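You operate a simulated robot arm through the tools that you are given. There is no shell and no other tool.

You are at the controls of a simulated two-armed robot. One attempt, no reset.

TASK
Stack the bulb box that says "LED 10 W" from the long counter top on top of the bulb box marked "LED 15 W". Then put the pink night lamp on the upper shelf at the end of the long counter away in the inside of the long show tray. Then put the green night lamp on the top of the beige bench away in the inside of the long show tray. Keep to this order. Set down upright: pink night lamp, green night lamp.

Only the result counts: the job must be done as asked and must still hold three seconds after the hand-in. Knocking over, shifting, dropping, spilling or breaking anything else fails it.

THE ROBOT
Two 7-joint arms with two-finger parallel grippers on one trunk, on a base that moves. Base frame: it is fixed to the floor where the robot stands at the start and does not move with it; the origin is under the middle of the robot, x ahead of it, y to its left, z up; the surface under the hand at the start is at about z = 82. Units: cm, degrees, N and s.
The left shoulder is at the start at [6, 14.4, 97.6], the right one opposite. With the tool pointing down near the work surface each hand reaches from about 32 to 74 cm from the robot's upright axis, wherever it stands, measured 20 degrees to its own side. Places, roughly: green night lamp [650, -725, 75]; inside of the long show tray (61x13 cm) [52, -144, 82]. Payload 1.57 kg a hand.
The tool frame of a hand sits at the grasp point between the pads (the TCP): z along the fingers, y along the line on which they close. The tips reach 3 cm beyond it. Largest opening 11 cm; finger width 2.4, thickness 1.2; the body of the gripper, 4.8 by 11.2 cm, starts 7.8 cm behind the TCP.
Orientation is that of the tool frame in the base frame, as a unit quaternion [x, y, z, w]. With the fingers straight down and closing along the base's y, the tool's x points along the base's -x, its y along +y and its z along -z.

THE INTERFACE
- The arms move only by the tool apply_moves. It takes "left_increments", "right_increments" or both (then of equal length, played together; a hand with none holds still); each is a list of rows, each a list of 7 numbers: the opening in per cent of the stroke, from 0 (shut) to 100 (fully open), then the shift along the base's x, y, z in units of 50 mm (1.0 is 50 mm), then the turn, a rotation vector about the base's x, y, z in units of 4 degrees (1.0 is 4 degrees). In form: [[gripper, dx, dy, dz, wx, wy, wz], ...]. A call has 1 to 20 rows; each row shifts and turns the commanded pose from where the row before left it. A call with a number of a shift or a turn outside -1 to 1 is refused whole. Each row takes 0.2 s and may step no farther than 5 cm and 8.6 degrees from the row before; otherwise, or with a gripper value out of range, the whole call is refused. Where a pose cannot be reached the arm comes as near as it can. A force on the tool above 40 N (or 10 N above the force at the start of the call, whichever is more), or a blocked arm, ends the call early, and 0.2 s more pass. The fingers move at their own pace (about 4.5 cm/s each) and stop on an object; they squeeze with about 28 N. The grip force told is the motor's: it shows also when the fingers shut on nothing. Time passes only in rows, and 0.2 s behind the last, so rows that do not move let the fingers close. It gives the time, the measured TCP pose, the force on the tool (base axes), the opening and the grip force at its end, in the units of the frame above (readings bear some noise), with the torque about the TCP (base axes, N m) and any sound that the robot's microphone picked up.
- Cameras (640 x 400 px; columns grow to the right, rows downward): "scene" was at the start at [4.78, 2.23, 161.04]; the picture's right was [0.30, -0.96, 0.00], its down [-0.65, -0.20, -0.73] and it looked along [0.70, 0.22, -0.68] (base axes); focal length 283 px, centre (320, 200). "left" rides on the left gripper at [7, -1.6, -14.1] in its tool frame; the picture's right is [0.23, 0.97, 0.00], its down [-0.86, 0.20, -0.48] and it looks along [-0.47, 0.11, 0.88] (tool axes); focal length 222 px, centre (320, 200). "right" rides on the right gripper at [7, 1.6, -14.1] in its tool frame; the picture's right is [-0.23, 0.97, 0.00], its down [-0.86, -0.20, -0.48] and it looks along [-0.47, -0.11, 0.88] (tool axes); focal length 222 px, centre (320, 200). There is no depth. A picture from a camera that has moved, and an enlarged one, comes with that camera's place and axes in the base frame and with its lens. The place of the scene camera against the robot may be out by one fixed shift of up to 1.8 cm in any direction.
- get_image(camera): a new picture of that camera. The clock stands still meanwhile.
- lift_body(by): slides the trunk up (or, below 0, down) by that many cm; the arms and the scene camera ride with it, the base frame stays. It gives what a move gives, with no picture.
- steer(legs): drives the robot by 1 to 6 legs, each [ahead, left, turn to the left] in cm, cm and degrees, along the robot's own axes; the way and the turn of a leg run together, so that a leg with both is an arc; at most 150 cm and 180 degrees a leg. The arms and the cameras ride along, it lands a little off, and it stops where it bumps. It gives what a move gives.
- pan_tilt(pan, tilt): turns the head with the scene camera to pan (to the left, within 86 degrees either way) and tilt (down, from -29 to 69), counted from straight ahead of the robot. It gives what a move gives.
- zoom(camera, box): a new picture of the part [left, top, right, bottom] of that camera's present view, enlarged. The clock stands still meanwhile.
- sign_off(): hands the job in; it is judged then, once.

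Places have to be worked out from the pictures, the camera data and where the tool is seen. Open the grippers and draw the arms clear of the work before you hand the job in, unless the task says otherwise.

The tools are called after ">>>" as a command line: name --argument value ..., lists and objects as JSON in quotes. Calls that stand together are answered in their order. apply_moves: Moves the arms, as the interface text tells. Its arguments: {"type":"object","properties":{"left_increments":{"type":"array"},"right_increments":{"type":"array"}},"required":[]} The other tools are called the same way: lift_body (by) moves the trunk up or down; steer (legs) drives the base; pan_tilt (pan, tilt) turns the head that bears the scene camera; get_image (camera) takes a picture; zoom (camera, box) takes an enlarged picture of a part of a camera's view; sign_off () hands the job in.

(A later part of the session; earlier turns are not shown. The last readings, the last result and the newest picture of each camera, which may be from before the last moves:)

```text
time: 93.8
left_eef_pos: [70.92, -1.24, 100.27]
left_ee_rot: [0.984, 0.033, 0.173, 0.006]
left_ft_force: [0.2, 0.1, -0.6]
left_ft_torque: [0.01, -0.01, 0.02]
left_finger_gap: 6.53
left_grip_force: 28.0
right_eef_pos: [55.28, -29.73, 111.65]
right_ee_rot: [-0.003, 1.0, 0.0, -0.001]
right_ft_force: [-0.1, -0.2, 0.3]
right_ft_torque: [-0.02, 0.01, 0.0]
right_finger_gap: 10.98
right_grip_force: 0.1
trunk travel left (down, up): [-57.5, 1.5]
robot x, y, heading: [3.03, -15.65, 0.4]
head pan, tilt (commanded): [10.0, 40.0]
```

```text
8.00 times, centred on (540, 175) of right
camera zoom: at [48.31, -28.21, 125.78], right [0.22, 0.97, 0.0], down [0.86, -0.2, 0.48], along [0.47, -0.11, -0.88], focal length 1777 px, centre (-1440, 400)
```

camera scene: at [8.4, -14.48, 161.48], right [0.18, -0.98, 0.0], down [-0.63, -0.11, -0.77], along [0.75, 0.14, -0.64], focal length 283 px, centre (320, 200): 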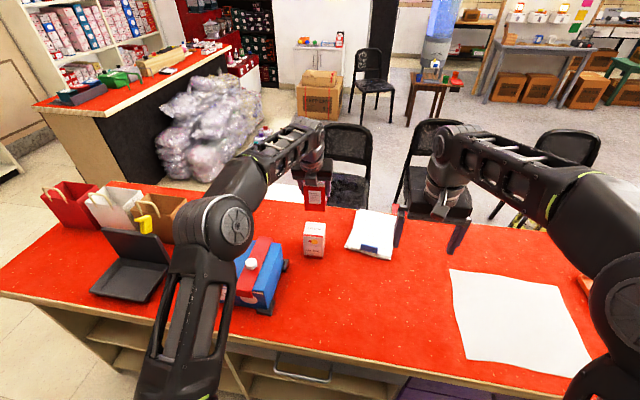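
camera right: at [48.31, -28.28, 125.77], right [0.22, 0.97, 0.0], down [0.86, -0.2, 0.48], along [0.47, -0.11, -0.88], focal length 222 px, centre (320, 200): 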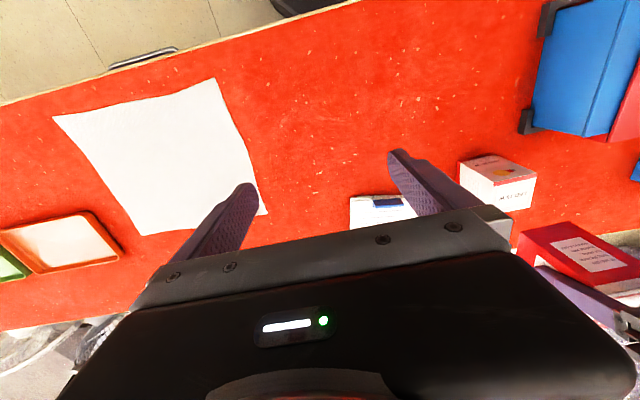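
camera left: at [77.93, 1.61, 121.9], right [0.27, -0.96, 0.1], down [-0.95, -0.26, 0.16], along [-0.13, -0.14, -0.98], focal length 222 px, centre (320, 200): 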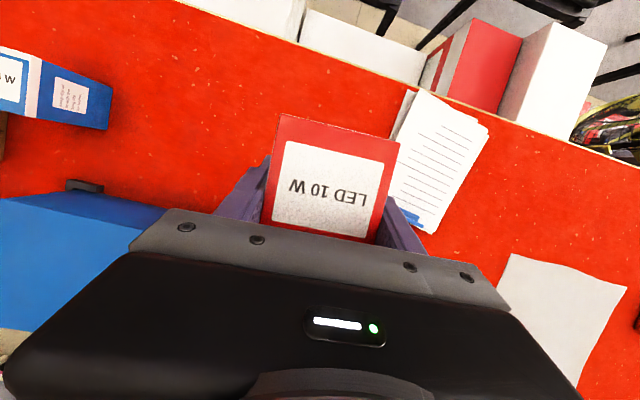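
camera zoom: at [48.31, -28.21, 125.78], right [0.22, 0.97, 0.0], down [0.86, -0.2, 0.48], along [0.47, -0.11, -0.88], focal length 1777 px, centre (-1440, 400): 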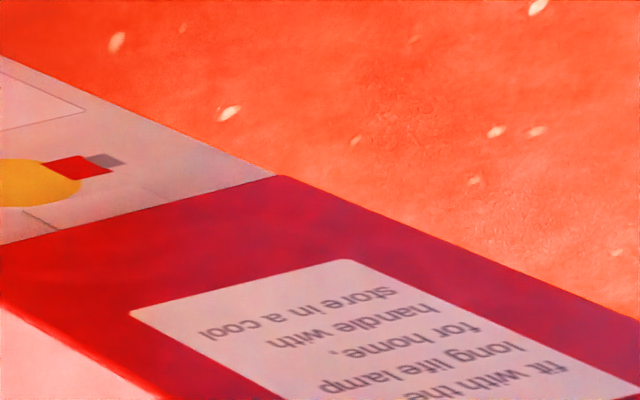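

The red box bottom is about level with the white top but sits roughly 0.65 cm toward the robot and 0.7 cm to the right. I raise 0.6 cm, shift by (+0.65, +0.65) and look again.

>>> apply_moves --left_increments '[[0, 0, 0, 0.06, 0, 0, 0], [0, 0, 0, 0.08, 0, 0, 0], [0, 0.065, 0.065, 0, 0, 0, 0], [0, 0.065, 0.065, 0, 0, 0, 0], [0, 0, 0, 0, 0, 0, 0]]'

>>> zoom --camera "scene" --box '[296, 212, 340, 240]'

>>> zoom --camera "right" --box '[500, 150, 580, 200]'

```text
time: 95.0
left_eef_pos: [71.56, -0.51, 100.93]
left_ee_rot: [0.984, 0.033, 0.174, 0.008]
left_ft_force: [0.2, 0.6, 0.0]
left_ft_torque: [-0.04, 0.0, 0.03]
left_finger_gap: 6.54
left_grip_force: 28.2
right_eef_pos: [55.25, -29.75, 111.51]
right_ee_rot: [-0.002, 1.0, -0.001, 0.0]
right_ft_force: [-0.3, -0.7, -0.5]
right_ft_torque: [-0.02, 0.02, 0.02]
right_finger_gap: 11.01
right_grip_force: 0.0
trunk travel left (down, up): [-57.5, 1.5]
robot x, y, heading: [2.96, -15.62, 0.2]
head pan, tilt (commanded): [10.0, 40.0]
```

```text
14.29 times, centred on (318, 226) of scene
camera zoom: at [8.4, -14.38, 161.48], right [0.18, -0.98, 0.0], down [-0.63, -0.11, -0.77], along [0.75, 0.14, -0.64], focal length 4041 px, centre (349, -171)
```

zoom: 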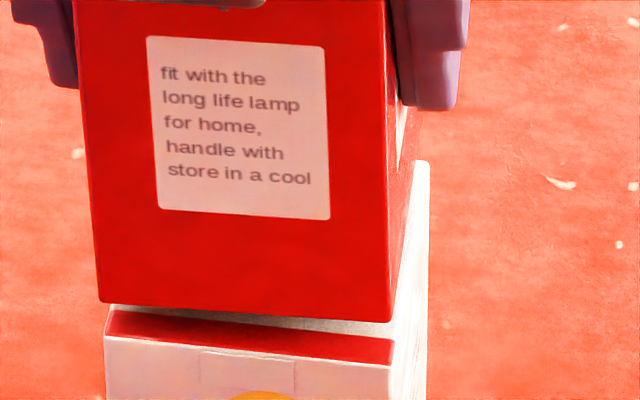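

```text
8.00 times, centred on (540, 175) of right
camera zoom: at [48.31, -28.21, 125.78], right [0.22, 0.97, 0.0], down [0.86, -0.2, 0.48], along [0.47, -0.11, -0.88], focal length 1777 px, centre (-1440, 400)
```

zoom: 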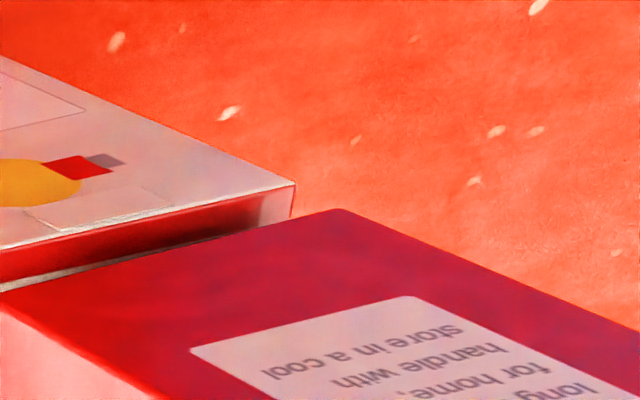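

Now the edges line up within about 2 mm. I lower slowly again to contact.

>>> apply_moves --left_increments '[[0, 0, 0, -0.06, 0, 0, 0], [0, 0, 0, -0.05, 0, 0, 0], [0, 0, 0, -0.03, 0, 0, 0], [0, 0, 0, 0, 0, 0, 0]]'

>>> zoom --camera "scene" --box '[296, 212, 340, 240]'

```text
time: 96.0
left_eef_pos: [71.46, -0.6, 100.34]
left_ee_rot: [0.984, 0.033, 0.174, 0.006]
left_ft_force: [-0.4, 0.4, -0.8]
left_ft_torque: [-0.03, 0.01, 0.01]
left_finger_gap: 6.55
left_grip_force: 28.1
right_eef_pos: [55.35, -29.87, 111.64]
right_ee_rot: [-0.004, 1.0, 0.0, 0.0]
right_ft_force: [-0.3, 0.8, 0.2]
right_ft_torque: [0.05, -0.01, 0.0]
right_finger_gap: 11.0
right_grip_force: 0.0
trunk travel left (down, up): [-57.5, 1.5]
robot x, y, heading: [3.56, -15.93, 0.3]
head pan, tilt (commanded): [10.0, 40.0]
```

```text
14.29 times, centred on (318, 226) of scene
camera zoom: at [8.4, -14.38, 161.48], right [0.18, -0.98, 0.0], down [-0.63, -0.11, -0.77], along [0.75, 0.14, -0.64], focal length 4041 px, centre (349, -171)
```

zoom: 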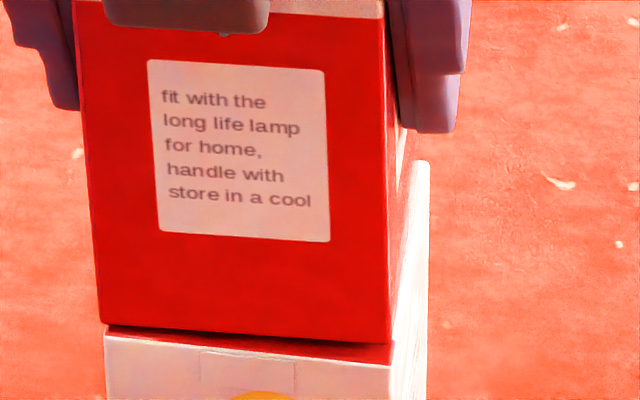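

The red box is about to touch. I continue in 1 mm steps and check the force after each.

>>> apply_moves --left_increments '[[0, 0, 0, -0.02, 0, 0, 0], [0, 0, 0, -0.02, 0, 0, 0], [0, 0, 0, 0, 0, 0, 0]]'

>>> apply_moves --left_increments '[[0, 0, 0, -0.02, 0, 0, 0], [0, 0, 0, -0.02, 0, 0, 0], [0, 0, 0, 0, 0, 0, 0]]'

>>> zoom --camera "scene" --box '[296, 212, 340, 240]'

```text
time: 96.8
left_eef_pos: [71.54, -0.58, 100.2]
left_ee_rot: [0.984, 0.033, 0.175, 0.007]
left_ft_force: [1.1, 0.9, 1.0]
left_ft_torque: [0.06, -0.04, -0.02]
left_finger_gap: 6.56
left_grip_force: 28.4
right_eef_pos: [55.36, -29.85, 111.55]
right_ee_rot: [-0.003, 1.0, 0.001, 0.001]
right_ft_force: [0.0, -0.7, -0.7]
right_ft_torque: [0.0, 0.0, -0.02]
right_finger_gap: 10.99
right_grip_force: 0.0
trunk travel left (down, up): [-57.5, 1.5]
robot x, y, heading: [2.92, -15.56, 0.4]
head pan, tilt (commanded): [10.0, 40.0]
```

```text
time: 97.7
left_eef_pos: [71.54, -0.66, 100.26]
left_ee_rot: [0.984, 0.033, 0.175, 0.007]
left_ft_force: [0.7, 0.5, 11.0]
left_ft_torque: [0.39, 0.06, 0.04]
left_finger_gap: 6.57
left_grip_force: 28.1
right_eef_pos: [55.23, -29.89, 111.59]
right_ee_rot: [-0.002, 1.0, 0.0, 0.001]
right_ft_force: [0.0, 0.2, 0.2]
right_ft_torque: [-0.01, -0.01, 0.0]
right_finger_gap: 10.98
right_grip_force: 0.2
trunk travel left (down, up): [-57.5, 1.5]
robot x, y, heading: [3.24, -16.16, 0.5]
head pan, tilt (commanded): [10.0, 40.0]
```

```text
14.29 times, centred on (318, 226) of scene
camera zoom: at [8.27, -14.41, 161.5], right [0.18, -0.98, 0.0], down [-0.63, -0.11, -0.77], along [0.75, 0.14, -0.64], focal length 4041 px, centre (349, -171)
```

zoom: 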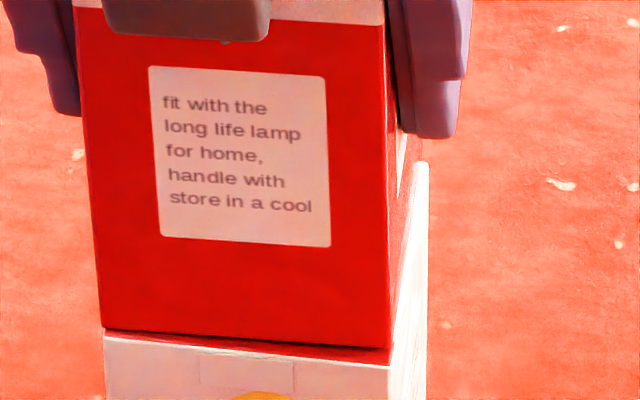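

Contact at 11 N upward: the red box now rests on the white one. I relieve the push slightly and open the gripper.

>>> apply_moves --left_increments '[[0, 0, 0, 0.02, 0, 0, 0], [62, 0, 0, 0, 0, 0, 0], [66, 0, 0, 0, 0, 0, 0], [75, 0, 0, 0, 0, 0, 0], [90, 0, 0, 0, 0, 0, 0], [100, 0, 0, 0, 0, 0, 0], [100, 0, 0, 0, 0, 0, 0]]'

>>> zoom --camera "scene" --box '[270, 170, 370, 270]'

>>> get_image --camera "left"

```text
time: 99.2
left_eef_pos: [71.52, -0.59, 100.03]
left_ee_rot: [0.984, 0.033, 0.174, 0.007]
left_ft_force: [0.9, 0.7, 0.1]
left_ft_torque: [-0.02, 0.03, 0.0]
left_finger_gap: 11.01
left_grip_force: 0.0
right_eef_pos: [55.27, -29.71, 111.62]
right_ee_rot: [-0.002, 1.0, 0.0, 0.001]
right_ft_force: [-0.3, -0.2, -0.6]
right_ft_torque: [-0.02, -0.03, 0.0]
right_finger_gap: 10.99
right_grip_force: 0.1
trunk travel left (down, up): [-57.5, 1.5]
robot x, y, heading: [2.87, -15.42, 0.3]
head pan, tilt (commanded): [10.0, 40.0]
```

```text
4.00 times, centred on (320, 220) of scene
camera zoom: at [8.4, -14.38, 161.48], right [0.18, -0.98, 0.0], down [-0.63, -0.11, -0.77], along [0.75, 0.14, -0.64], focal length 1132 px, centre (320, 120)
```

zoom: 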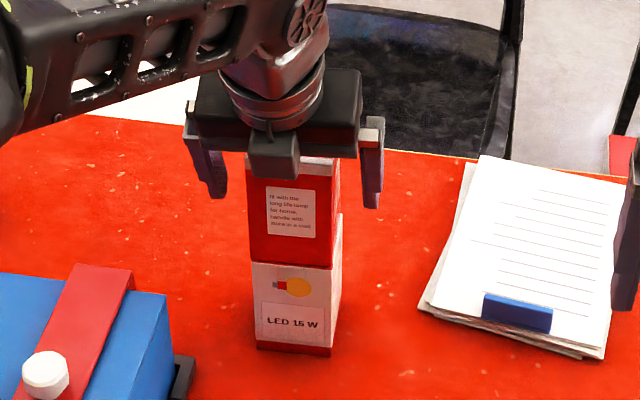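

```text
taken
camera left: at [73.05, 1.52, 115.63], right [0.27, -0.96, 0.1], down [-0.95, -0.26, 0.16], along [-0.13, -0.14, -0.98], focal length 222 px, centre (320, 200)
```

left: 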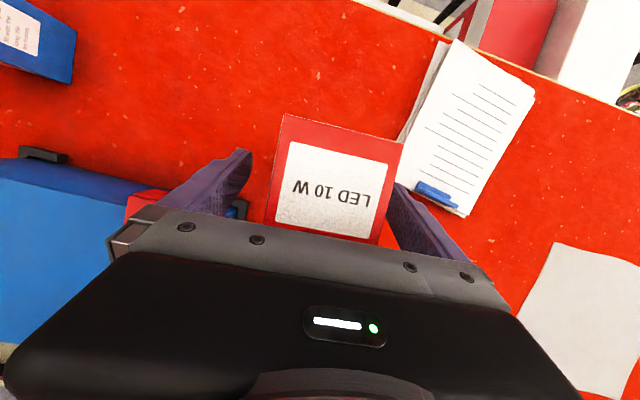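

The stack stands and the fingers are open on both sides. I retract along the tool axis.

>>> apply_moves --left_increments '[[100, -0.1, 0, 0.28, 0, 0, 0], [100, -0.15, 0, 0.42, 0, 0, 0], [100, -0.2, 0, 0.56, 0, 0, 0], [100, -0.2, 0, 0.56, 0, 0, 0], [100, -0.3, 0, 0.3, 0, 0, 0], [100, -0.5, 0, 0.1, 0, 0, 0], [100, 0, 0, 0, 0, 0, 0]]'

>>> get_image --camera "left"

>>> get_image --camera "scene"

```text
time: 100.8
left_eef_pos: [64.28, -0.42, 111.29]
left_ee_rot: [0.984, 0.033, 0.174, 0.006]
left_ft_force: [-0.7, -0.4, -0.5]
left_ft_torque: [-0.01, 0.03, -0.02]
left_finger_gap: 10.99
left_grip_force: 0.1
right_eef_pos: [55.24, -29.78, 111.62]
right_ee_rot: [-0.003, 1.0, 0.0, 0.0]
right_ft_force: [0.2, 0.8, -0.3]
right_ft_torque: [0.0, 0.02, 0.02]
right_finger_gap: 10.99
right_grip_force: 0.1
trunk travel left (down, up): [-57.5, 1.5]
robot x, y, heading: [3.29, -15.6, 0.5]
head pan, tilt (commanded): [10.0, 40.0]
```

```text
taken
camera left: at [65.79, 1.59, 126.89], right [0.27, -0.96, 0.1], down [-0.95, -0.26, 0.16], along [-0.13, -0.14, -0.98], focal length 222 px, centre (320, 200)
```

left: 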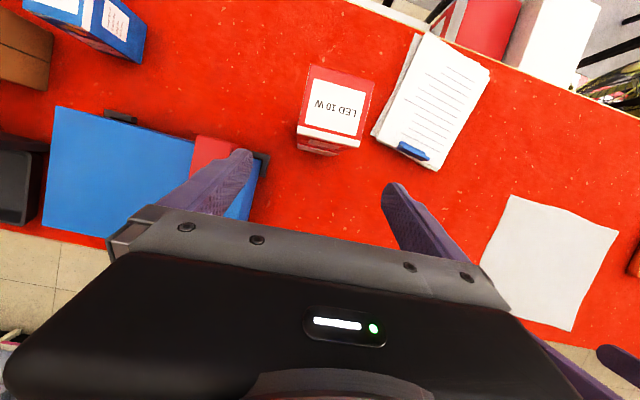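

```text
taken
camera scene: at [8.46, -14.38, 161.48], right [0.18, -0.98, 0.0], down [-0.63, -0.11, -0.77], along [0.75, 0.14, -0.64], focal length 283 px, centre (320, 200)
```

scene: 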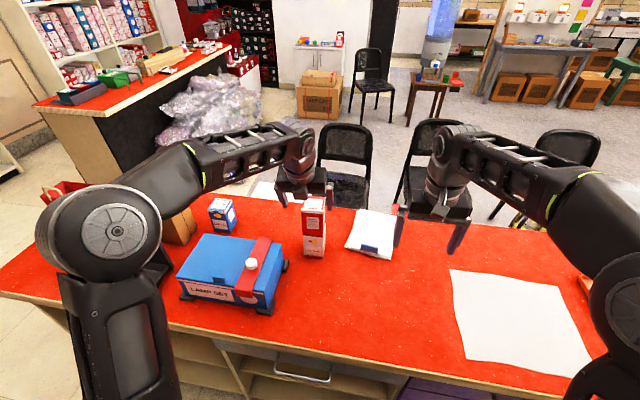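

The red LED 10 W box stands neatly on the LED 15 W box. Next I retract both arms and back away from the counter, to look at the shelves in its front near the left end.

>>> apply_moves --left_increments '[[100, -0.7, 0.3, 0, 0, 0.8, 0], [100, -0.7, 0.5, 0, 0, 0.8, 0], [100, -0.7, 0.5, 0, 0, 0.8, 0], [100, -0.7, 0.5, 0, 0, 0.8, 0], [100, -0.7, 0.5, 0, 0, 0.8, 0], [100, -0.7, 0.5, 0, 0, 0.8, 0], [100, -0.3, 0.2, 0, 0, 0.2, 0], [100, 0, 0, 0, 0, 0, 0]]' --right_increments '[[100, -0.4, 0, 0, 0, 0, 0], [100, -0.4, -0.3, 0, 0, 0, 0], [100, -0.4, -0.3, 0, 0, 0, 0], [100, -0.4, -0.3, 0, 0, 0, 0], [100, -0.4, -0.3, 0, 0, 0, 0], [100, -0.4, -0.3, 0, 0, 0, 0], [100, -0.2, 0, 0, 0, 0, 0], [100, 0, 0, 0, 0, 0, 0]]'

>>> steer --legs '[[-24, 0, 0]]'

>>> pan_tilt --pan 25 --tilt 35

>>> get_image --camera "scene"

```text
time: 102.7
left_eef_pos: [41.91, 14.39, 111.2]
left_ee_rot: [0.999, 0.033, 0.0, 0.001]
left_ft_force: [-0.3, 0.0, -0.3]
left_ft_torque: [0.03, -0.04, -0.01]
left_finger_gap: 11.0
left_grip_force: 0.2
right_eef_pos: [42.28, -37.25, 111.83]
right_ee_rot: [-0.003, 1.0, 0.0, 0.0]
right_ft_force: [0.2, 0.4, -0.3]
right_ft_torque: [0.04, -0.03, 0.02]
right_finger_gap: 10.98
right_grip_force: 0.0
trunk travel left (down, up): [-57.5, 1.5]
robot x, y, heading: [3.14, -15.58, 0.4]
head pan, tilt (commanded): [10.0, 40.0]
```

```text
time: 104.4
left_eef_pos: [17.45, 14.21, 111.21]
left_ee_rot: [0.999, 0.034, 0.001, 0.002]
left_ft_force: [-1.3, 0.0, 0.0]
left_ft_torque: [-0.01, -0.03, -0.01]
left_finger_gap: 10.99
left_grip_force: 0.0
right_eef_pos: [17.74, -37.32, 111.82]
right_ee_rot: [-0.002, 1.0, 0.0, 0.0]
right_ft_force: [-0.7, 0.0, 0.9]
right_ft_torque: [0.0, -0.05, 0.01]
right_finger_gap: 11.02
right_grip_force: 0.0
trunk travel left (down, up): [-57.5, 1.5]
robot x, y, heading: [-21.55, -15.87, 0.5]
head pan, tilt (commanded): [10.0, 40.0]
```

```text
time: 105.2
left_eef_pos: [17.52, 14.29, 111.16]
left_ee_rot: [0.999, 0.034, 0.001, 0.001]
left_ft_force: [0.5, 0.3, 0.5]
left_ft_torque: [-0.01, -0.03, -0.01]
left_finger_gap: 11.0
left_grip_force: 0.0
right_eef_pos: [18.0, -37.35, 111.76]
right_ee_rot: [-0.002, 1.0, 0.0, 0.001]
right_ft_force: [0.4, 0.4, 0.2]
right_ft_torque: [-0.01, -0.02, -0.02]
right_finger_gap: 11.0
right_grip_force: 0.1
trunk travel left (down, up): [-57.5, 1.5]
robot x, y, heading: [-21.2, -15.5, 0.1]
head pan, tilt (commanded): [25.0, 35.0]
```

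```text
taken
camera scene: at [-16.39, -12.26, 162.23], right [0.43, -0.9, 0.0], down [-0.52, -0.24, -0.82], along [0.74, 0.35, -0.57], focal length 283 px, centre (320, 200)
```

scene: 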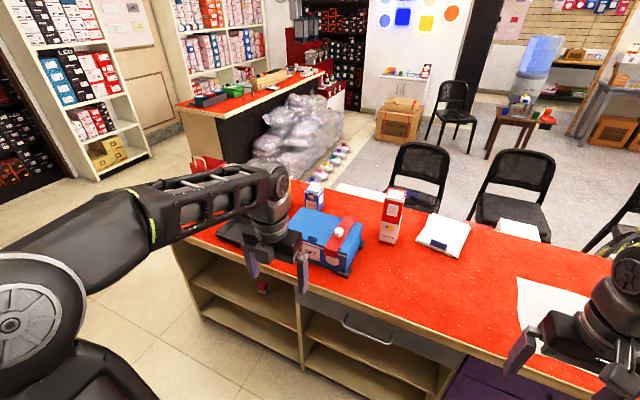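

A small pink item sits on the upper shelf of the leftmost open niche. I zoom in on it.

>>> zoom --camera "scene" --box '[180, 240, 340, 370]'

>>> zoom --camera "scene" --box '[245, 270, 285, 300]'

```text
3.08 times, centred on (260, 305) of scene
camera zoom: at [-16.39, -12.26, 162.23], right [0.43, -0.9, 0.0], down [-0.52, -0.24, -0.82], along [0.74, 0.35, -0.57], focal length 870 px, centre (505, -123)
```

zoom: 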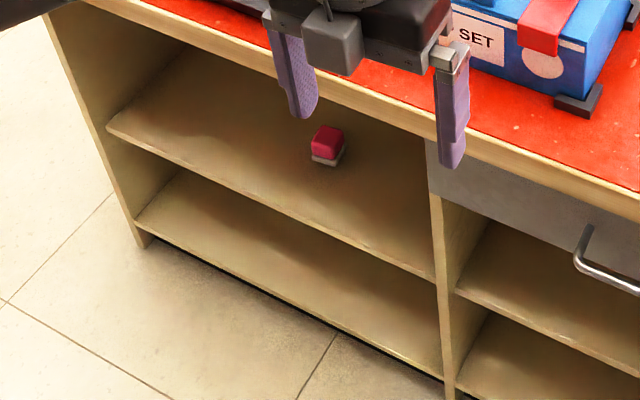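

```text
13.33 times, centred on (265, 285) of scene
camera zoom: at [-16.39, -12.26, 162.23], right [0.43, -0.9, 0.0], down [-0.52, -0.24, -0.82], along [0.74, 0.35, -0.57], focal length 3772 px, centre (1053, -933)
```

zoom: 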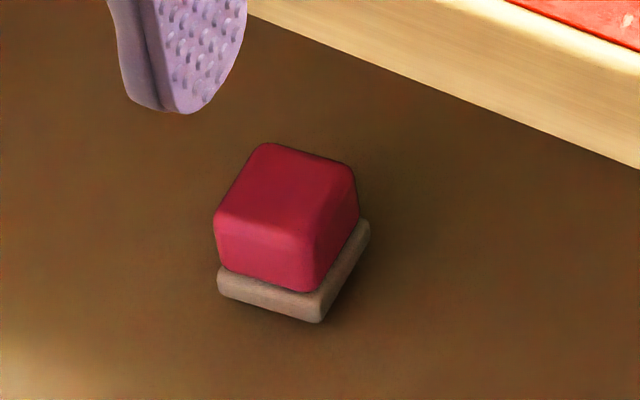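

The pink night lamp is on the upper shelf of the leftmost niche, at roughly (48, 49) with the shelf at about z 50. I'll use the right arm for it, so I drive left 74 cm while staying back from the counter.

>>> steer --legs '[[0, 74, 0]]'

>>> pan_tilt --pan -10 --tilt 45

>>> get_image --camera "scene"

>>> get_image --camera "right"

```text
time: 109.2
left_eef_pos: [17.19, 86.97, 111.12]
left_ee_rot: [0.999, 0.032, 0.0, 0.001]
left_ft_force: [-0.6, -0.2, -0.4]
left_ft_torque: [0.02, 0.01, 0.0]
left_finger_gap: 11.01
left_grip_force: 0.1
right_eef_pos: [17.61, 35.45, 111.79]
right_ee_rot: [-0.001, 1.0, 0.0, 0.001]
right_ft_force: [-0.6, -0.3, 0.1]
right_ft_torque: [-0.03, 0.01, 0.0]
right_finger_gap: 11.03
right_grip_force: 0.0
trunk travel left (down, up): [-57.5, 1.5]
robot x, y, heading: [-21.53, 56.97, -0.0]
head pan, tilt (commanded): [25.0, 35.0]
```

```text
time: 110.2
left_eef_pos: [17.32, 86.84, 111.23]
left_ee_rot: [0.999, 0.032, 0.001, 0.001]
left_ft_force: [-0.1, -0.2, 0.3]
left_ft_torque: [0.02, 0.0, 0.0]
left_finger_gap: 10.99
left_grip_force: 0.1
right_eef_pos: [17.55, 35.34, 111.64]
right_ee_rot: [-0.001, 1.0, 0.0, 0.0]
right_ft_force: [0.4, 0.3, 0.3]
right_ft_torque: [0.01, 0.01, 0.04]
right_finger_gap: 11.01
right_grip_force: 0.0
trunk travel left (down, up): [-57.5, 1.5]
robot x, y, heading: [-21.26, 56.94, 0.4]
head pan, tilt (commanded): [-10.0, 45.0]
```

```text
taken
camera scene: at [-16.59, 55.39, 160.76], right [-0.17, -0.99, 0.0], down [-0.7, 0.12, -0.71], along [0.7, -0.12, -0.71], focal length 283 px, centre (320, 200)
```

scene: 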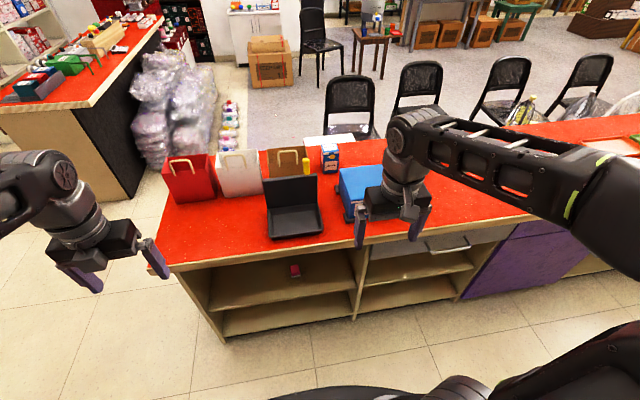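

```text
taken
camera right: at [10.63, 36.94, 125.94], right [0.23, 0.97, 0.0], down [0.86, -0.2, 0.48], along [0.47, -0.11, -0.88], focal length 222 px, centre (320, 200)
```

right: 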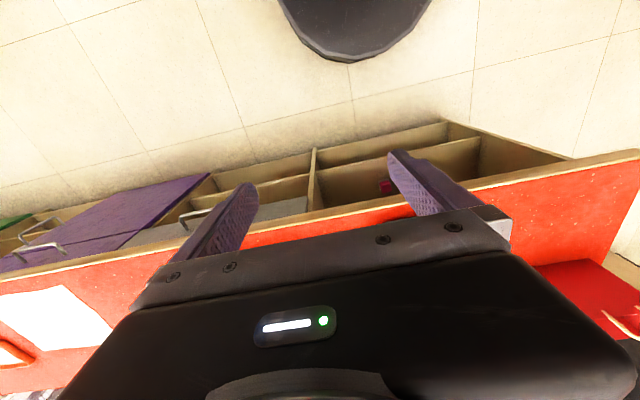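

Two views place the lamp at about (55, 54.8) on a shelf near z 38, with the cabinet front at x about 44. I drive a little further left and lower the trunk 40 cm.

>>> steer --legs '[[0, 12, 0]]'

>>> lift_body --by -40

>>> pan_tilt --pan -10 --tilt 40

>>> get_image --camera "scene"

>>> get_image --camera "right"

```text
time: 111.4
left_eef_pos: [17.22, 98.93, 111.09]
left_ee_rot: [0.999, 0.033, 0.001, 0.002]
left_ft_force: [0.0, 0.5, 0.0]
left_ft_torque: [-0.03, 0.02, -0.01]
left_finger_gap: 10.99
left_grip_force: 0.1
right_eef_pos: [17.58, 47.42, 111.74]
right_ee_rot: [-0.002, 1.0, -0.001, 0.0]
right_ft_force: [-0.3, -0.2, 0.9]
right_ft_torque: [-0.05, -0.01, 0.01]
right_finger_gap: 11.02
right_grip_force: 0.1
trunk travel left (down, up): [-57.5, 1.5]
robot x, y, heading: [-21.66, 68.94, 0.1]
head pan, tilt (commanded): [-10.0, 45.0]
```

```text
time: 115.2
left_eef_pos: [17.25, 98.82, 71.01]
left_ee_rot: [0.999, 0.032, 0.001, 0.001]
left_ft_force: [-0.9, 0.0, 0.7]
left_ft_torque: [0.01, -0.02, 0.02]
left_finger_gap: 11.0
left_grip_force: 0.0
right_eef_pos: [17.59, 47.24, 71.83]
right_ee_rot: [-0.002, 1.0, 0.0, 0.0]
right_ft_force: [0.3, -0.8, -0.5]
right_ft_torque: [0.0, 0.02, 0.0]
right_finger_gap: 11.0
right_grip_force: 0.1
trunk travel left (down, up): [-17.5, 41.5]
robot x, y, heading: [-21.58, 68.86, 0.2]
head pan, tilt (commanded): [-10.0, 45.0]
```

```text
time: 115.9
left_eef_pos: [17.24, 98.79, 71.03]
left_ee_rot: [1.0, 0.032, 0.001, 0.002]
left_ft_force: [0.0, -0.7, 0.5]
left_ft_torque: [0.0, 0.0, -0.01]
left_finger_gap: 10.96
left_grip_force: 0.0
right_eef_pos: [17.63, 47.32, 71.68]
right_ee_rot: [-0.001, 1.0, 0.0, 0.0]
right_ft_force: [-0.2, -0.3, 0.2]
right_ft_torque: [-0.02, 0.0, 0.03]
right_finger_gap: 11.01
right_grip_force: 0.1
trunk travel left (down, up): [-17.5, 41.5]
robot x, y, heading: [-21.62, 68.94, 0.1]
head pan, tilt (commanded): [-10.0, 40.0]
```

```text
taken
camera scene: at [-16.25, 67.17, 121.48], right [-0.17, -0.99, 0.0], down [-0.63, 0.11, -0.77], along [0.75, -0.13, -0.64], focal length 283 px, centre (320, 200)
```

scene: 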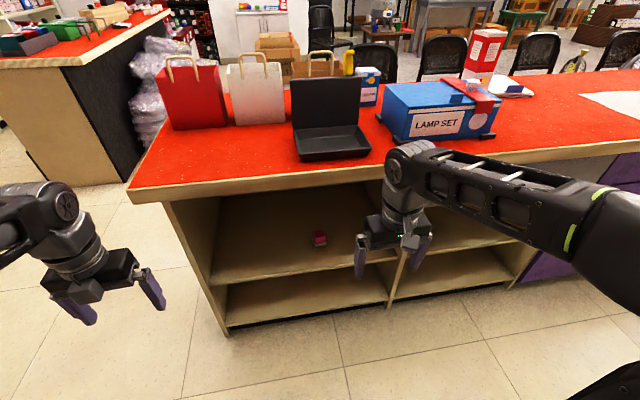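

```text
taken
camera right: at [10.62, 48.82, 85.94], right [0.22, 0.97, 0.0], down [0.86, -0.2, 0.48], along [0.47, -0.11, -0.88], focal length 222 px, centre (320, 200)
```

right: 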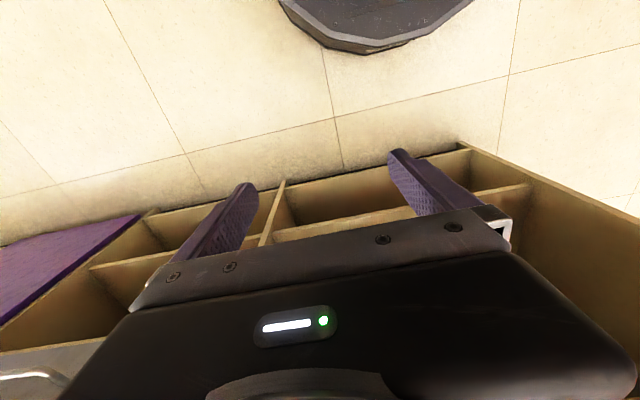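

The lamp is straight ahead of the right shoulder. I tilt the right hand forward 48° while lowering and moving it toward the niche opening, stopping short at x about 38.

>>> apply_moves --right_increments '[[100, 0.2, 0.12, -0.4, 0, -1, 0], [100, 0.3, 0.12, -0.4, 0, -1, 0], [100, 0.35, 0.12, -0.4, 0, -1, 0], [100, 0.35, 0.12, -0.4, 0, -1, 0], [100, 0.35, 0.12, -0.4, 0, -1, 0], [100, 0.35, 0.12, -0.4, 0, -1, 0], [100, 0.35, 0.12, -0.4, 0, -1, 0], [100, 0.35, 0.12, -0.4, 0, -1, 0], [100, 0.35, 0.12, -0.4, 0, -1, 0], [100, 0.35, 0.12, -0.4, 0, -1, 0], [100, 0.35, 0.12, -0.4, 0, -1, 0], [100, 0.35, 0.12, -0.3, 0, -1, 0], [100, 0, 0, 0, 0, 0, 0]]'

>>> get_image --camera "right"

>>> get_image --camera "scene"

```text
time: 118.7
left_eef_pos: [17.38, 98.82, 71.05]
left_ee_rot: [0.999, 0.032, 0.001, 0.0]
left_ft_force: [-0.8, 0.1, -0.4]
left_ft_torque: [0.02, 0.03, 0.0]
left_finger_gap: 10.99
left_grip_force: 0.1
right_eef_pos: [37.59, 54.43, 48.3]
right_ee_rot: [0.0, 0.913, -0.001, 0.408]
right_ft_force: [0.4, 0.5, 0.5]
right_ft_torque: [0.02, -0.04, 0.0]
right_finger_gap: 11.01
right_grip_force: 0.0
trunk travel left (down, up): [-17.5, 41.5]
robot x, y, heading: [-21.36, 68.47, 0.2]
head pan, tilt (commanded): [-10.0, 40.0]
```

```text
taken
camera right: at [22.47, 56.02, 52.67], right [0.15, 0.97, 0.17], down [0.21, -0.2, 0.96], along [0.96, -0.11, -0.24], focal length 222 px, centre (320, 200)
```

right: 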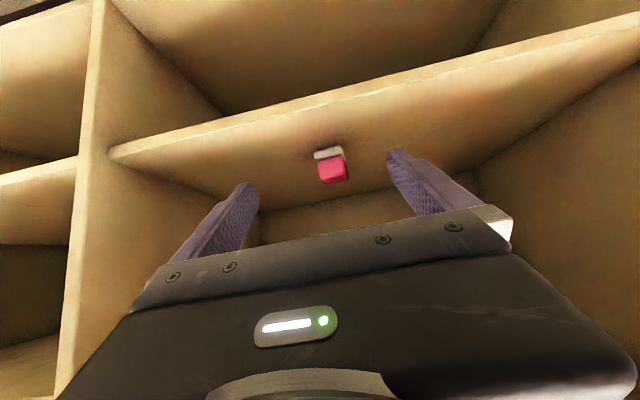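

```text
taken
camera scene: at [-16.23, 67.17, 121.48], right [-0.17, -0.99, 0.0], down [-0.63, 0.11, -0.77], along [0.75, -0.13, -0.64], focal length 283 px, centre (320, 200)
```

scene: 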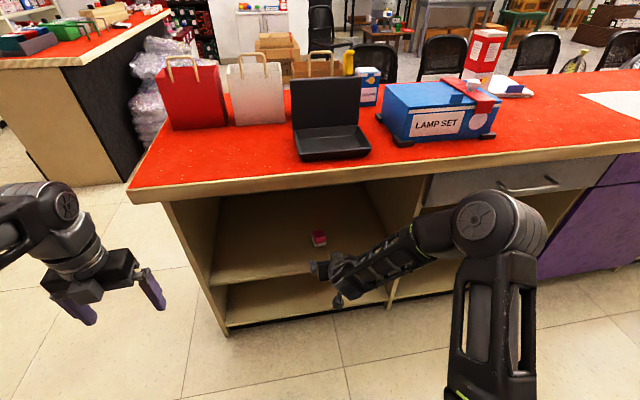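

The wrist camera sees the lamp in an upside-down view. I zoom to localise it.

>>> zoom --camera "right" --box '[270, 120, 400, 210]'

>>> zoom --camera "scene" --box '[280, 210, 360, 260]'

```text
4.44 times, centred on (335, 165) of right
camera zoom: at [22.47, 56.02, 52.67], right [0.15, 0.97, 0.17], down [0.21, -0.2, 0.96], along [0.96, -0.11, -0.24], focal length 987 px, centre (253, 356)
```

zoom: 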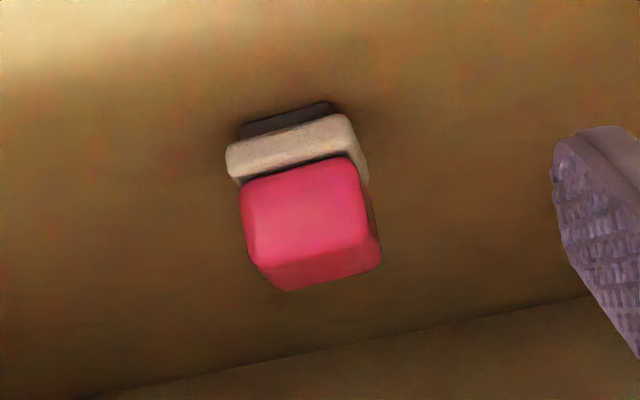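

```text
8.00 times, centred on (320, 235) of scene
camera zoom: at [-16.23, 67.17, 121.48], right [-0.17, -0.99, 0.0], down [-0.63, 0.11, -0.77], along [0.75, -0.13, -0.64], focal length 2263 px, centre (320, -80)
```

zoom: 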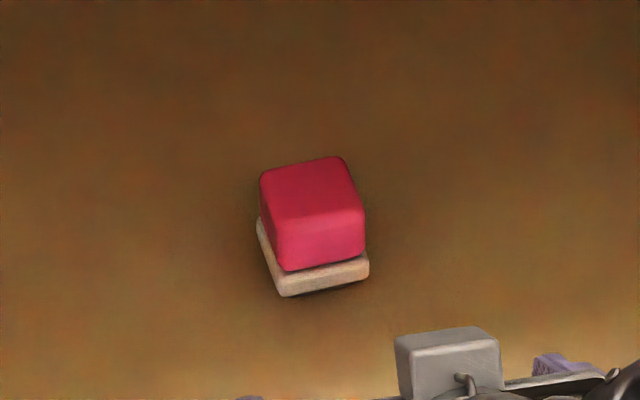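

I estimate the lamp's base at x about 54 to 56 and z about 37. I move closer for a second view to triangulate better.

>>> apply_moves --right_increments '[[100, 0.5, 0, -0.15, 0, 0, 0], [100, 0.5, 0, -0.2, 0, 0, 0], [100, 0.5, 0.02, -0.2, 0, 0, 0], [100, 0, 0, 0, 0, 0, 0]]'

>>> get_image --camera "right"

>>> zoom --camera "right" --box '[260, 110, 400, 210]'

```text
time: 119.7
left_eef_pos: [17.18, 98.83, 71.02]
left_ee_rot: [0.999, 0.032, 0.001, 0.001]
left_ft_force: [-0.1, 0.0, -0.2]
left_ft_torque: [0.0, 0.01, 0.0]
left_finger_gap: 11.01
left_grip_force: 0.1
right_eef_pos: [45.18, 54.41, 45.45]
right_ee_rot: [0.0, 0.913, -0.001, 0.407]
right_ft_force: [0.3, 0.9, 0.4]
right_ft_torque: [-0.02, 0.01, -0.01]
right_finger_gap: 11.0
right_grip_force: 0.1
trunk travel left (down, up): [-17.5, 41.5]
robot x, y, heading: [-21.56, 68.8, 0.0]
head pan, tilt (commanded): [-10.0, 40.0]
```

```text
taken
camera right: at [29.93, 56.03, 49.73], right [0.15, 0.97, 0.17], down [0.22, -0.2, 0.96], along [0.96, -0.11, -0.24], focal length 222 px, centre (320, 200)
```

right: 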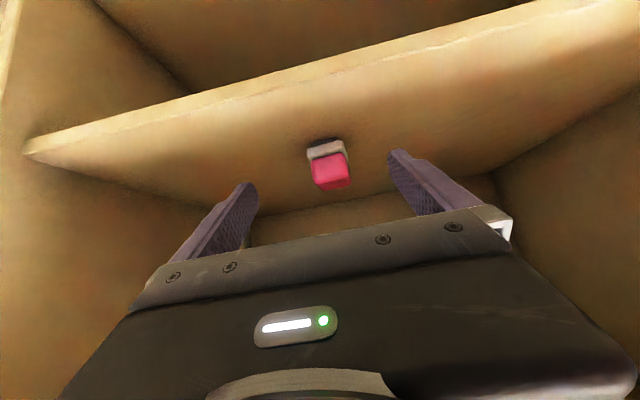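

```text
4.00 times, centred on (330, 160) of right
camera zoom: at [29.93, 56.03, 49.73], right [0.15, 0.97, 0.17], down [0.22, -0.2, 0.96], along [0.96, -0.11, -0.24], focal length 888 px, centre (280, 360)
```

zoom: 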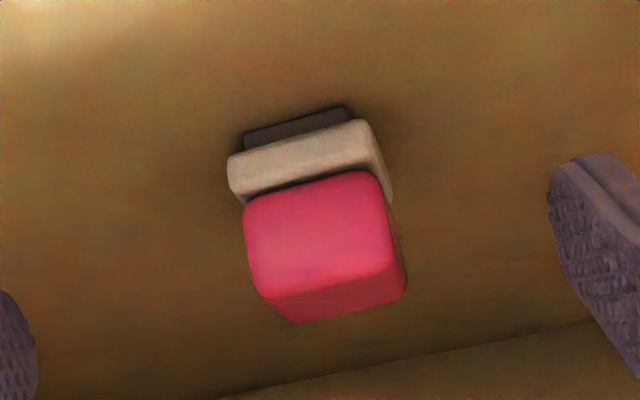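

Those two views are nearly collinear with the lamp. I raise the hand 8 cm to get a proper vertical baseline.

>>> apply_moves --right_increments '[[100, 0, 0, 0.8, 0, 0, 0], [100, 0, 0, 0.8, 0, 0, 0], [100, 0, 0, 0, 0, 0, 0]]'

>>> zoom --camera "right" --box '[260, 50, 400, 150]'

```text
time: 120.5
left_eef_pos: [17.3, 98.78, 71.13]
left_ee_rot: [0.999, 0.033, 0.002, 0.001]
left_ft_force: [-0.1, 0.4, -0.6]
left_ft_torque: [0.0, -0.01, 0.0]
left_finger_gap: 11.01
left_grip_force: 0.0
right_eef_pos: [45.11, 54.35, 53.44]
right_ee_rot: [-0.002, 0.913, 0.0, 0.407]
right_ft_force: [0.7, 0.1, 0.1]
right_ft_torque: [0.01, 0.01, 0.0]
right_finger_gap: 11.0
right_grip_force: 0.0
trunk travel left (down, up): [-17.5, 41.5]
robot x, y, heading: [-21.78, 68.64, 0.0]
head pan, tilt (commanded): [-10.0, 40.0]
```

```text
4.00 times, centred on (330, 100) of right
camera zoom: at [29.95, 55.89, 57.83], right [0.15, 0.97, 0.17], down [0.22, -0.2, 0.96], along [0.96, -0.11, -0.24], focal length 888 px, centre (280, 600)
```

zoom: 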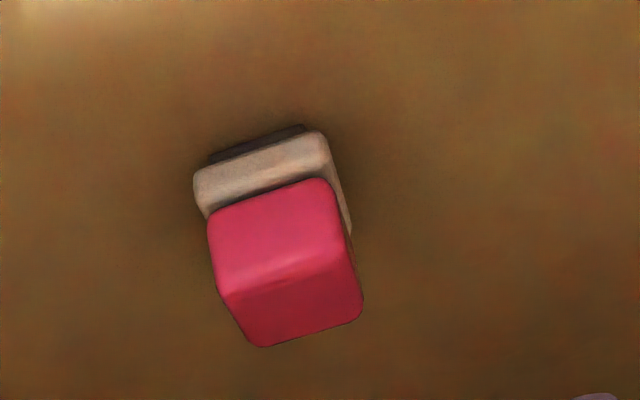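

Triangulation gives the lamp centre at about (56.4, 55.3), shelf z about 36, the cube from about 38.3 to 41.7, and yaw about 6°. I align the yaw and go to a stand-off along the tool axis.

>>> apply_moves --right_increments '[[100, 0.2, 0.02, -0.4, 0, 0, 0.75], [100, 0.3, 0.02, -0.4, 0, 0, 0.75], [100, 0.3, 0.03, -0.4, 0, 0, 0], [100, 0.12, 0, -0.3, 0, 0, 0], [100, 0, 0, 0, 0, 0, 0]]'

>>> get_image --camera "right"

>>> zoom --camera "right" --box '[240, 90, 420, 210]'

```text
time: 121.7
left_eef_pos: [17.28, 98.91, 71.11]
left_ee_rot: [0.999, 0.032, 0.001, 0.001]
left_ft_force: [0.1, 0.0, -0.8]
left_ft_torque: [-0.01, -0.01, -0.01]
left_finger_gap: 11.01
left_grip_force: 0.0
right_eef_pos: [49.64, 54.75, 45.82]
right_ee_rot: [-0.049, 0.912, 0.021, 0.406]
right_ft_force: [-0.4, 0.4, 0.4]
right_ft_torque: [-0.03, -0.02, 0.01]
right_finger_gap: 10.97
right_grip_force: 0.0
trunk travel left (down, up): [-17.5, 41.5]
robot x, y, heading: [-21.94, 68.87, 0.2]
head pan, tilt (commanded): [-10.0, 40.0]
```

```text
taken
camera right: at [34.44, 54.75, 50.2], right [0.05, 0.98, 0.17], down [0.24, -0.17, 0.96], along [0.97, -0.01, -0.24], focal length 222 px, centre (320, 200)
```

right: 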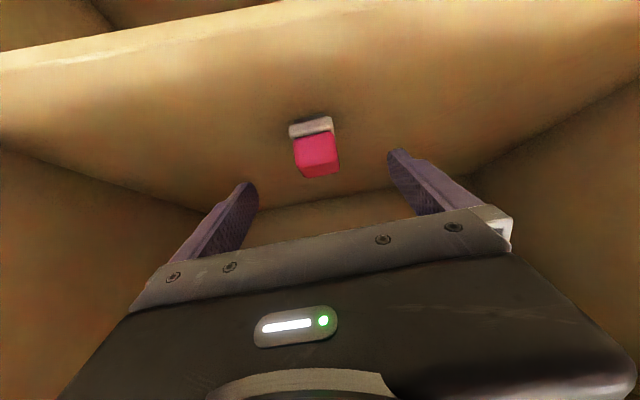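

```text
3.33 times, centred on (330, 150) of right
camera zoom: at [34.44, 54.75, 50.2], right [0.05, 0.98, 0.17], down [0.24, -0.17, 0.96], along [0.97, -0.01, -0.24], focal length 740 px, centre (287, 367)
```

zoom: 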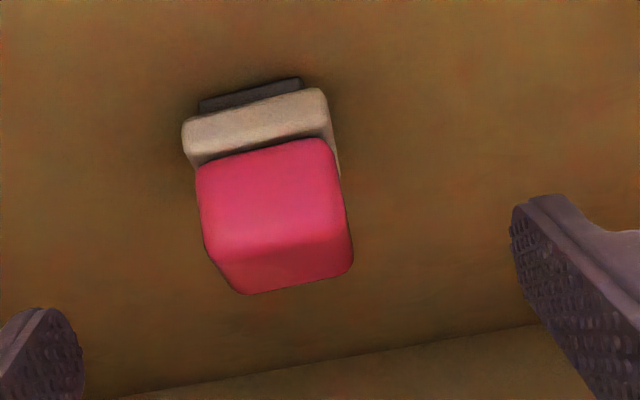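

The lamp is on the tool axis. I advance 8 cm to straddle it.

>>> apply_moves --right_increments '[[100, 0.298, 0.028, -0.261, 0, 0, 0], [100, 0.298, 0.028, -0.261, 0, 0, 0], [100, 0.298, 0.028, -0.261, 0, 0, 0], [100, 0.298, 0.028, -0.261, 0, 0, 0], [100, 0, 0, 0, 0, 0, 0]]'

>>> get_image --camera "right"

>>> zoom --camera "scene" --box '[280, 210, 380, 280]'

```text
time: 122.9
left_eef_pos: [17.31, 98.75, 71.06]
left_ee_rot: [0.999, 0.033, 0.001, 0.001]
left_ft_force: [0.9, 0.2, 0.3]
left_ft_torque: [0.02, 0.01, -0.04]
left_finger_gap: 11.0
left_grip_force: 0.1
right_eef_pos: [55.64, 55.46, 40.54]
right_ee_rot: [-0.049, 0.912, 0.021, 0.407]
right_ft_force: [0.0, 0.4, 0.2]
right_ft_torque: [-0.02, 0.01, 0.03]
right_finger_gap: 11.0
right_grip_force: 0.0
trunk travel left (down, up): [-17.5, 41.5]
robot x, y, heading: [-21.4, 68.54, 0.0]
head pan, tilt (commanded): [-10.0, 40.0]
```

```text
taken
camera right: at [40.43, 55.49, 44.9], right [0.05, 0.98, 0.17], down [0.24, -0.17, 0.96], along [0.97, -0.01, -0.24], focal length 222 px, centre (320, 200)
```

right: 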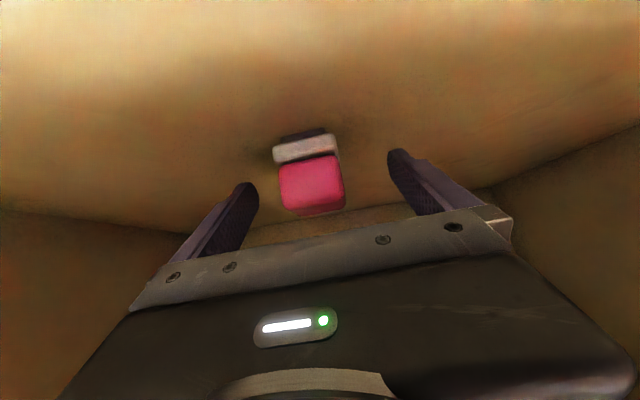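

```text
5.71 times, centred on (330, 245) of scene
camera zoom: at [-16.24, 67.17, 121.48], right [-0.17, -0.99, 0.0], down [-0.63, 0.11, -0.77], along [0.75, -0.13, -0.64], focal length 1617 px, centre (263, -57)
```

zoom: 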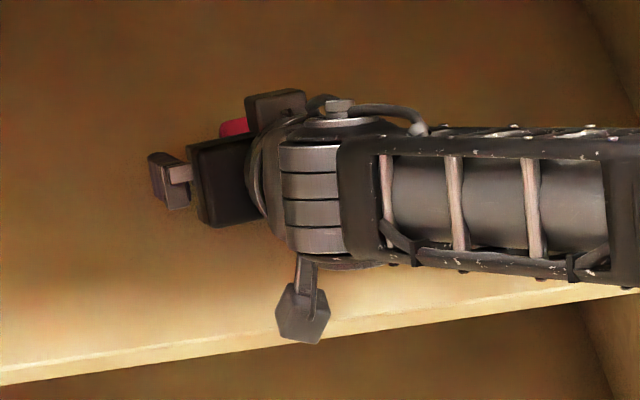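

The lamp is centred between the fingers at the TCP. I close the gripper.

>>> apply_moves --right_increments '[[60, 0, 0, 0, 0, 0, 0], [40, 0, 0, 0, 0, 0, 0], [20, 0, 0, 0, 0, 0, 0], [0, 0, 0, 0, 0, 0, 0], [0, 0, 0, 0, 0, 0, 0], [0, 0, 0, 0, 0, 0, 0], [0, 0, 0, 0, 0, 0, 0], [0, 0, 0, 0, 0, 0, 0]]'

>>> get_image --camera "right"

```text
time: 124.7
left_eef_pos: [17.24, 98.84, 71.0]
left_ee_rot: [0.999, 0.033, 0.0, 0.001]
left_ft_force: [-0.6, 0.7, -0.4]
left_ft_torque: [-0.02, 0.01, 0.0]
left_finger_gap: 11.0
left_grip_force: 0.0
right_eef_pos: [55.6, 55.42, 40.7]
right_ee_rot: [-0.049, 0.913, 0.02, 0.406]
right_ft_force: [-0.1, -0.7, 1.1]
right_ft_torque: [-0.02, -0.01, -0.02]
right_finger_gap: 4.49
right_grip_force: 28.5
trunk travel left (down, up): [-17.5, 41.5]
robot x, y, heading: [-21.53, 68.78, 0.2]
head pan, tilt (commanded): [-10.0, 40.0]
```

```text
taken
camera right: at [40.41, 55.48, 44.92], right [0.05, 0.98, 0.17], down [0.24, -0.17, 0.96], along [0.97, -0.01, -0.24], focal length 222 px, centre (320, 200)
```

right: 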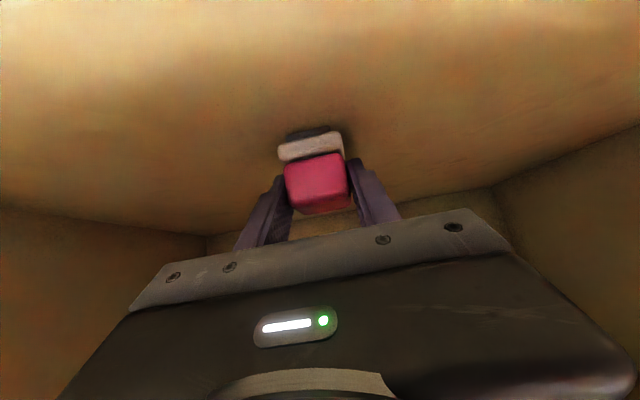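

It grips with a 4.49 cm gap at 28 N. I lift gently and check that it holds.

>>> apply_moves --right_increments '[[0, 0, 0, 0.06, 0, 0, 0], [0, 0, 0, 0.1, 0, 0, 0], [0, 0, 0, 0.15, 0, 0, 0], [0, 0, 0, 0.15, 0, 0, 0], [0, 0, 0, 0.1, 0, 0, 0], [0, 0, 0, 0, 0, 0, 0]]'

>>> get_image --camera "right"

```text
time: 126.1
left_eef_pos: [17.29, 98.77, 71.16]
left_ee_rot: [0.999, 0.032, 0.001, 0.001]
left_ft_force: [0.3, 0.1, 0.0]
left_ft_torque: [-0.02, 0.0, 0.02]
left_finger_gap: 11.02
left_grip_force: 0.1
right_eef_pos: [55.68, 55.42, 43.62]
right_ee_rot: [-0.048, 0.912, 0.02, 0.406]
right_ft_force: [0.6, 0.3, -1.8]
right_ft_torque: [0.05, -0.08, 0.0]
right_finger_gap: 4.49
right_grip_force: 28.0
trunk travel left (down, up): [-17.5, 41.5]
robot x, y, heading: [-21.49, 69.05, 0.5]
head pan, tilt (commanded): [-10.0, 40.0]
```

```text
taken
camera right: at [40.42, 55.47, 47.91], right [0.05, 0.98, 0.17], down [0.24, -0.17, 0.96], along [0.97, -0.01, -0.24], focal length 222 px, centre (320, 200)
```

right: 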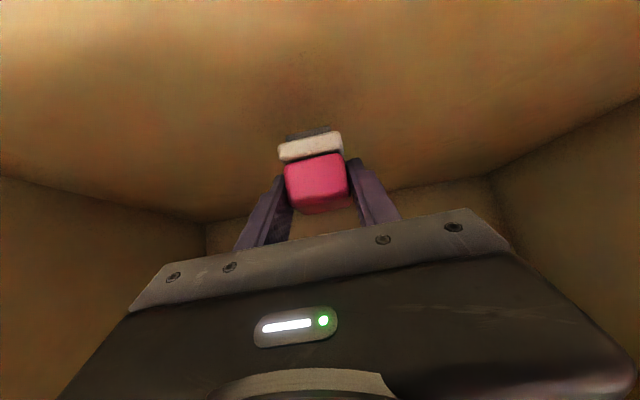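

The lamp is held firmly. I raise it a few more centimetres, then withdraw straight back out of the niche.

>>> apply_moves --right_increments '[[0, 0, 0, 0.3, 0, 0, 0], [0, 0, 0, 0.3, 0, 0, 0], [0, -0.2, 0, 0.2, 0, 0, 0], [0, -0.4, 0, 0, 0, 0, 0], [0, -0.4, 0, 0, 0, 0, 0], [0, -0.4, 0, 0, 0, 0, 0], [0, -0.4, 0, 0, 0, 0, 0], [0, -0.4, 0, 0, 0, 0, 0], [0, -0.4, 0, 0, 0, 0, 0], [0, -0.2, 0, 0, 0, 0, 0], [0, 0, 0, 0, 0, 0, 0]]'

>>> get_image --camera "right"

>>> get_image --camera "scene"

```text
time: 128.5
left_eef_pos: [17.3, 98.78, 71.15]
left_ee_rot: [0.999, 0.032, 0.001, 0.001]
left_ft_force: [-1.0, 0.2, 0.7]
left_ft_torque: [0.01, -0.03, 0.0]
left_finger_gap: 11.03
left_grip_force: 0.0
right_eef_pos: [41.51, 55.5, 47.41]
right_ee_rot: [-0.049, 0.911, 0.021, 0.408]
right_ft_force: [0.5, 0.0, -0.7]
right_ft_torque: [0.03, -0.01, 0.02]
right_finger_gap: 4.51
right_grip_force: 28.5
trunk travel left (down, up): [-17.5, 41.5]
robot x, y, heading: [-21.6, 68.84, 0.1]
head pan, tilt (commanded): [-10.0, 40.0]
```

```text
taken
camera right: at [26.28, 55.44, 51.81], right [0.05, 0.98, 0.17], down [0.24, -0.17, 0.96], along [0.97, -0.01, -0.24], focal length 222 px, centre (320, 200)
```

right: 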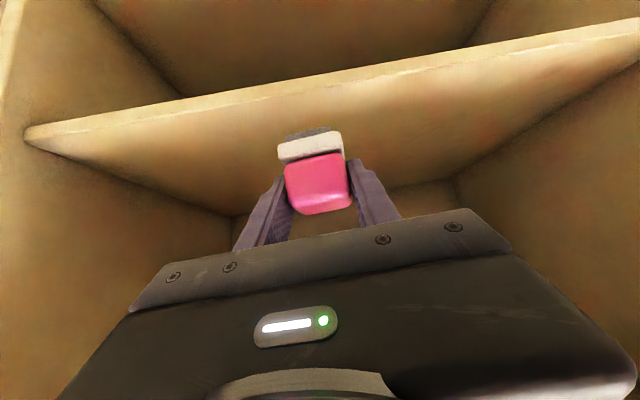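

```text
taken
camera scene: at [-16.24, 67.17, 121.48], right [-0.17, -0.99, 0.0], down [-0.63, 0.11, -0.77], along [0.75, -0.13, -0.64], focal length 283 px, centre (320, 200)
```

scene: 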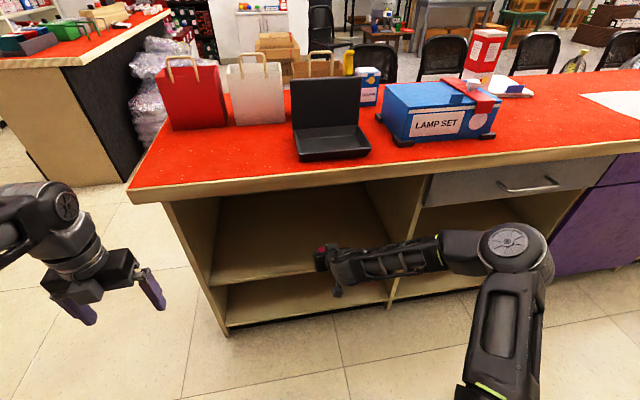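

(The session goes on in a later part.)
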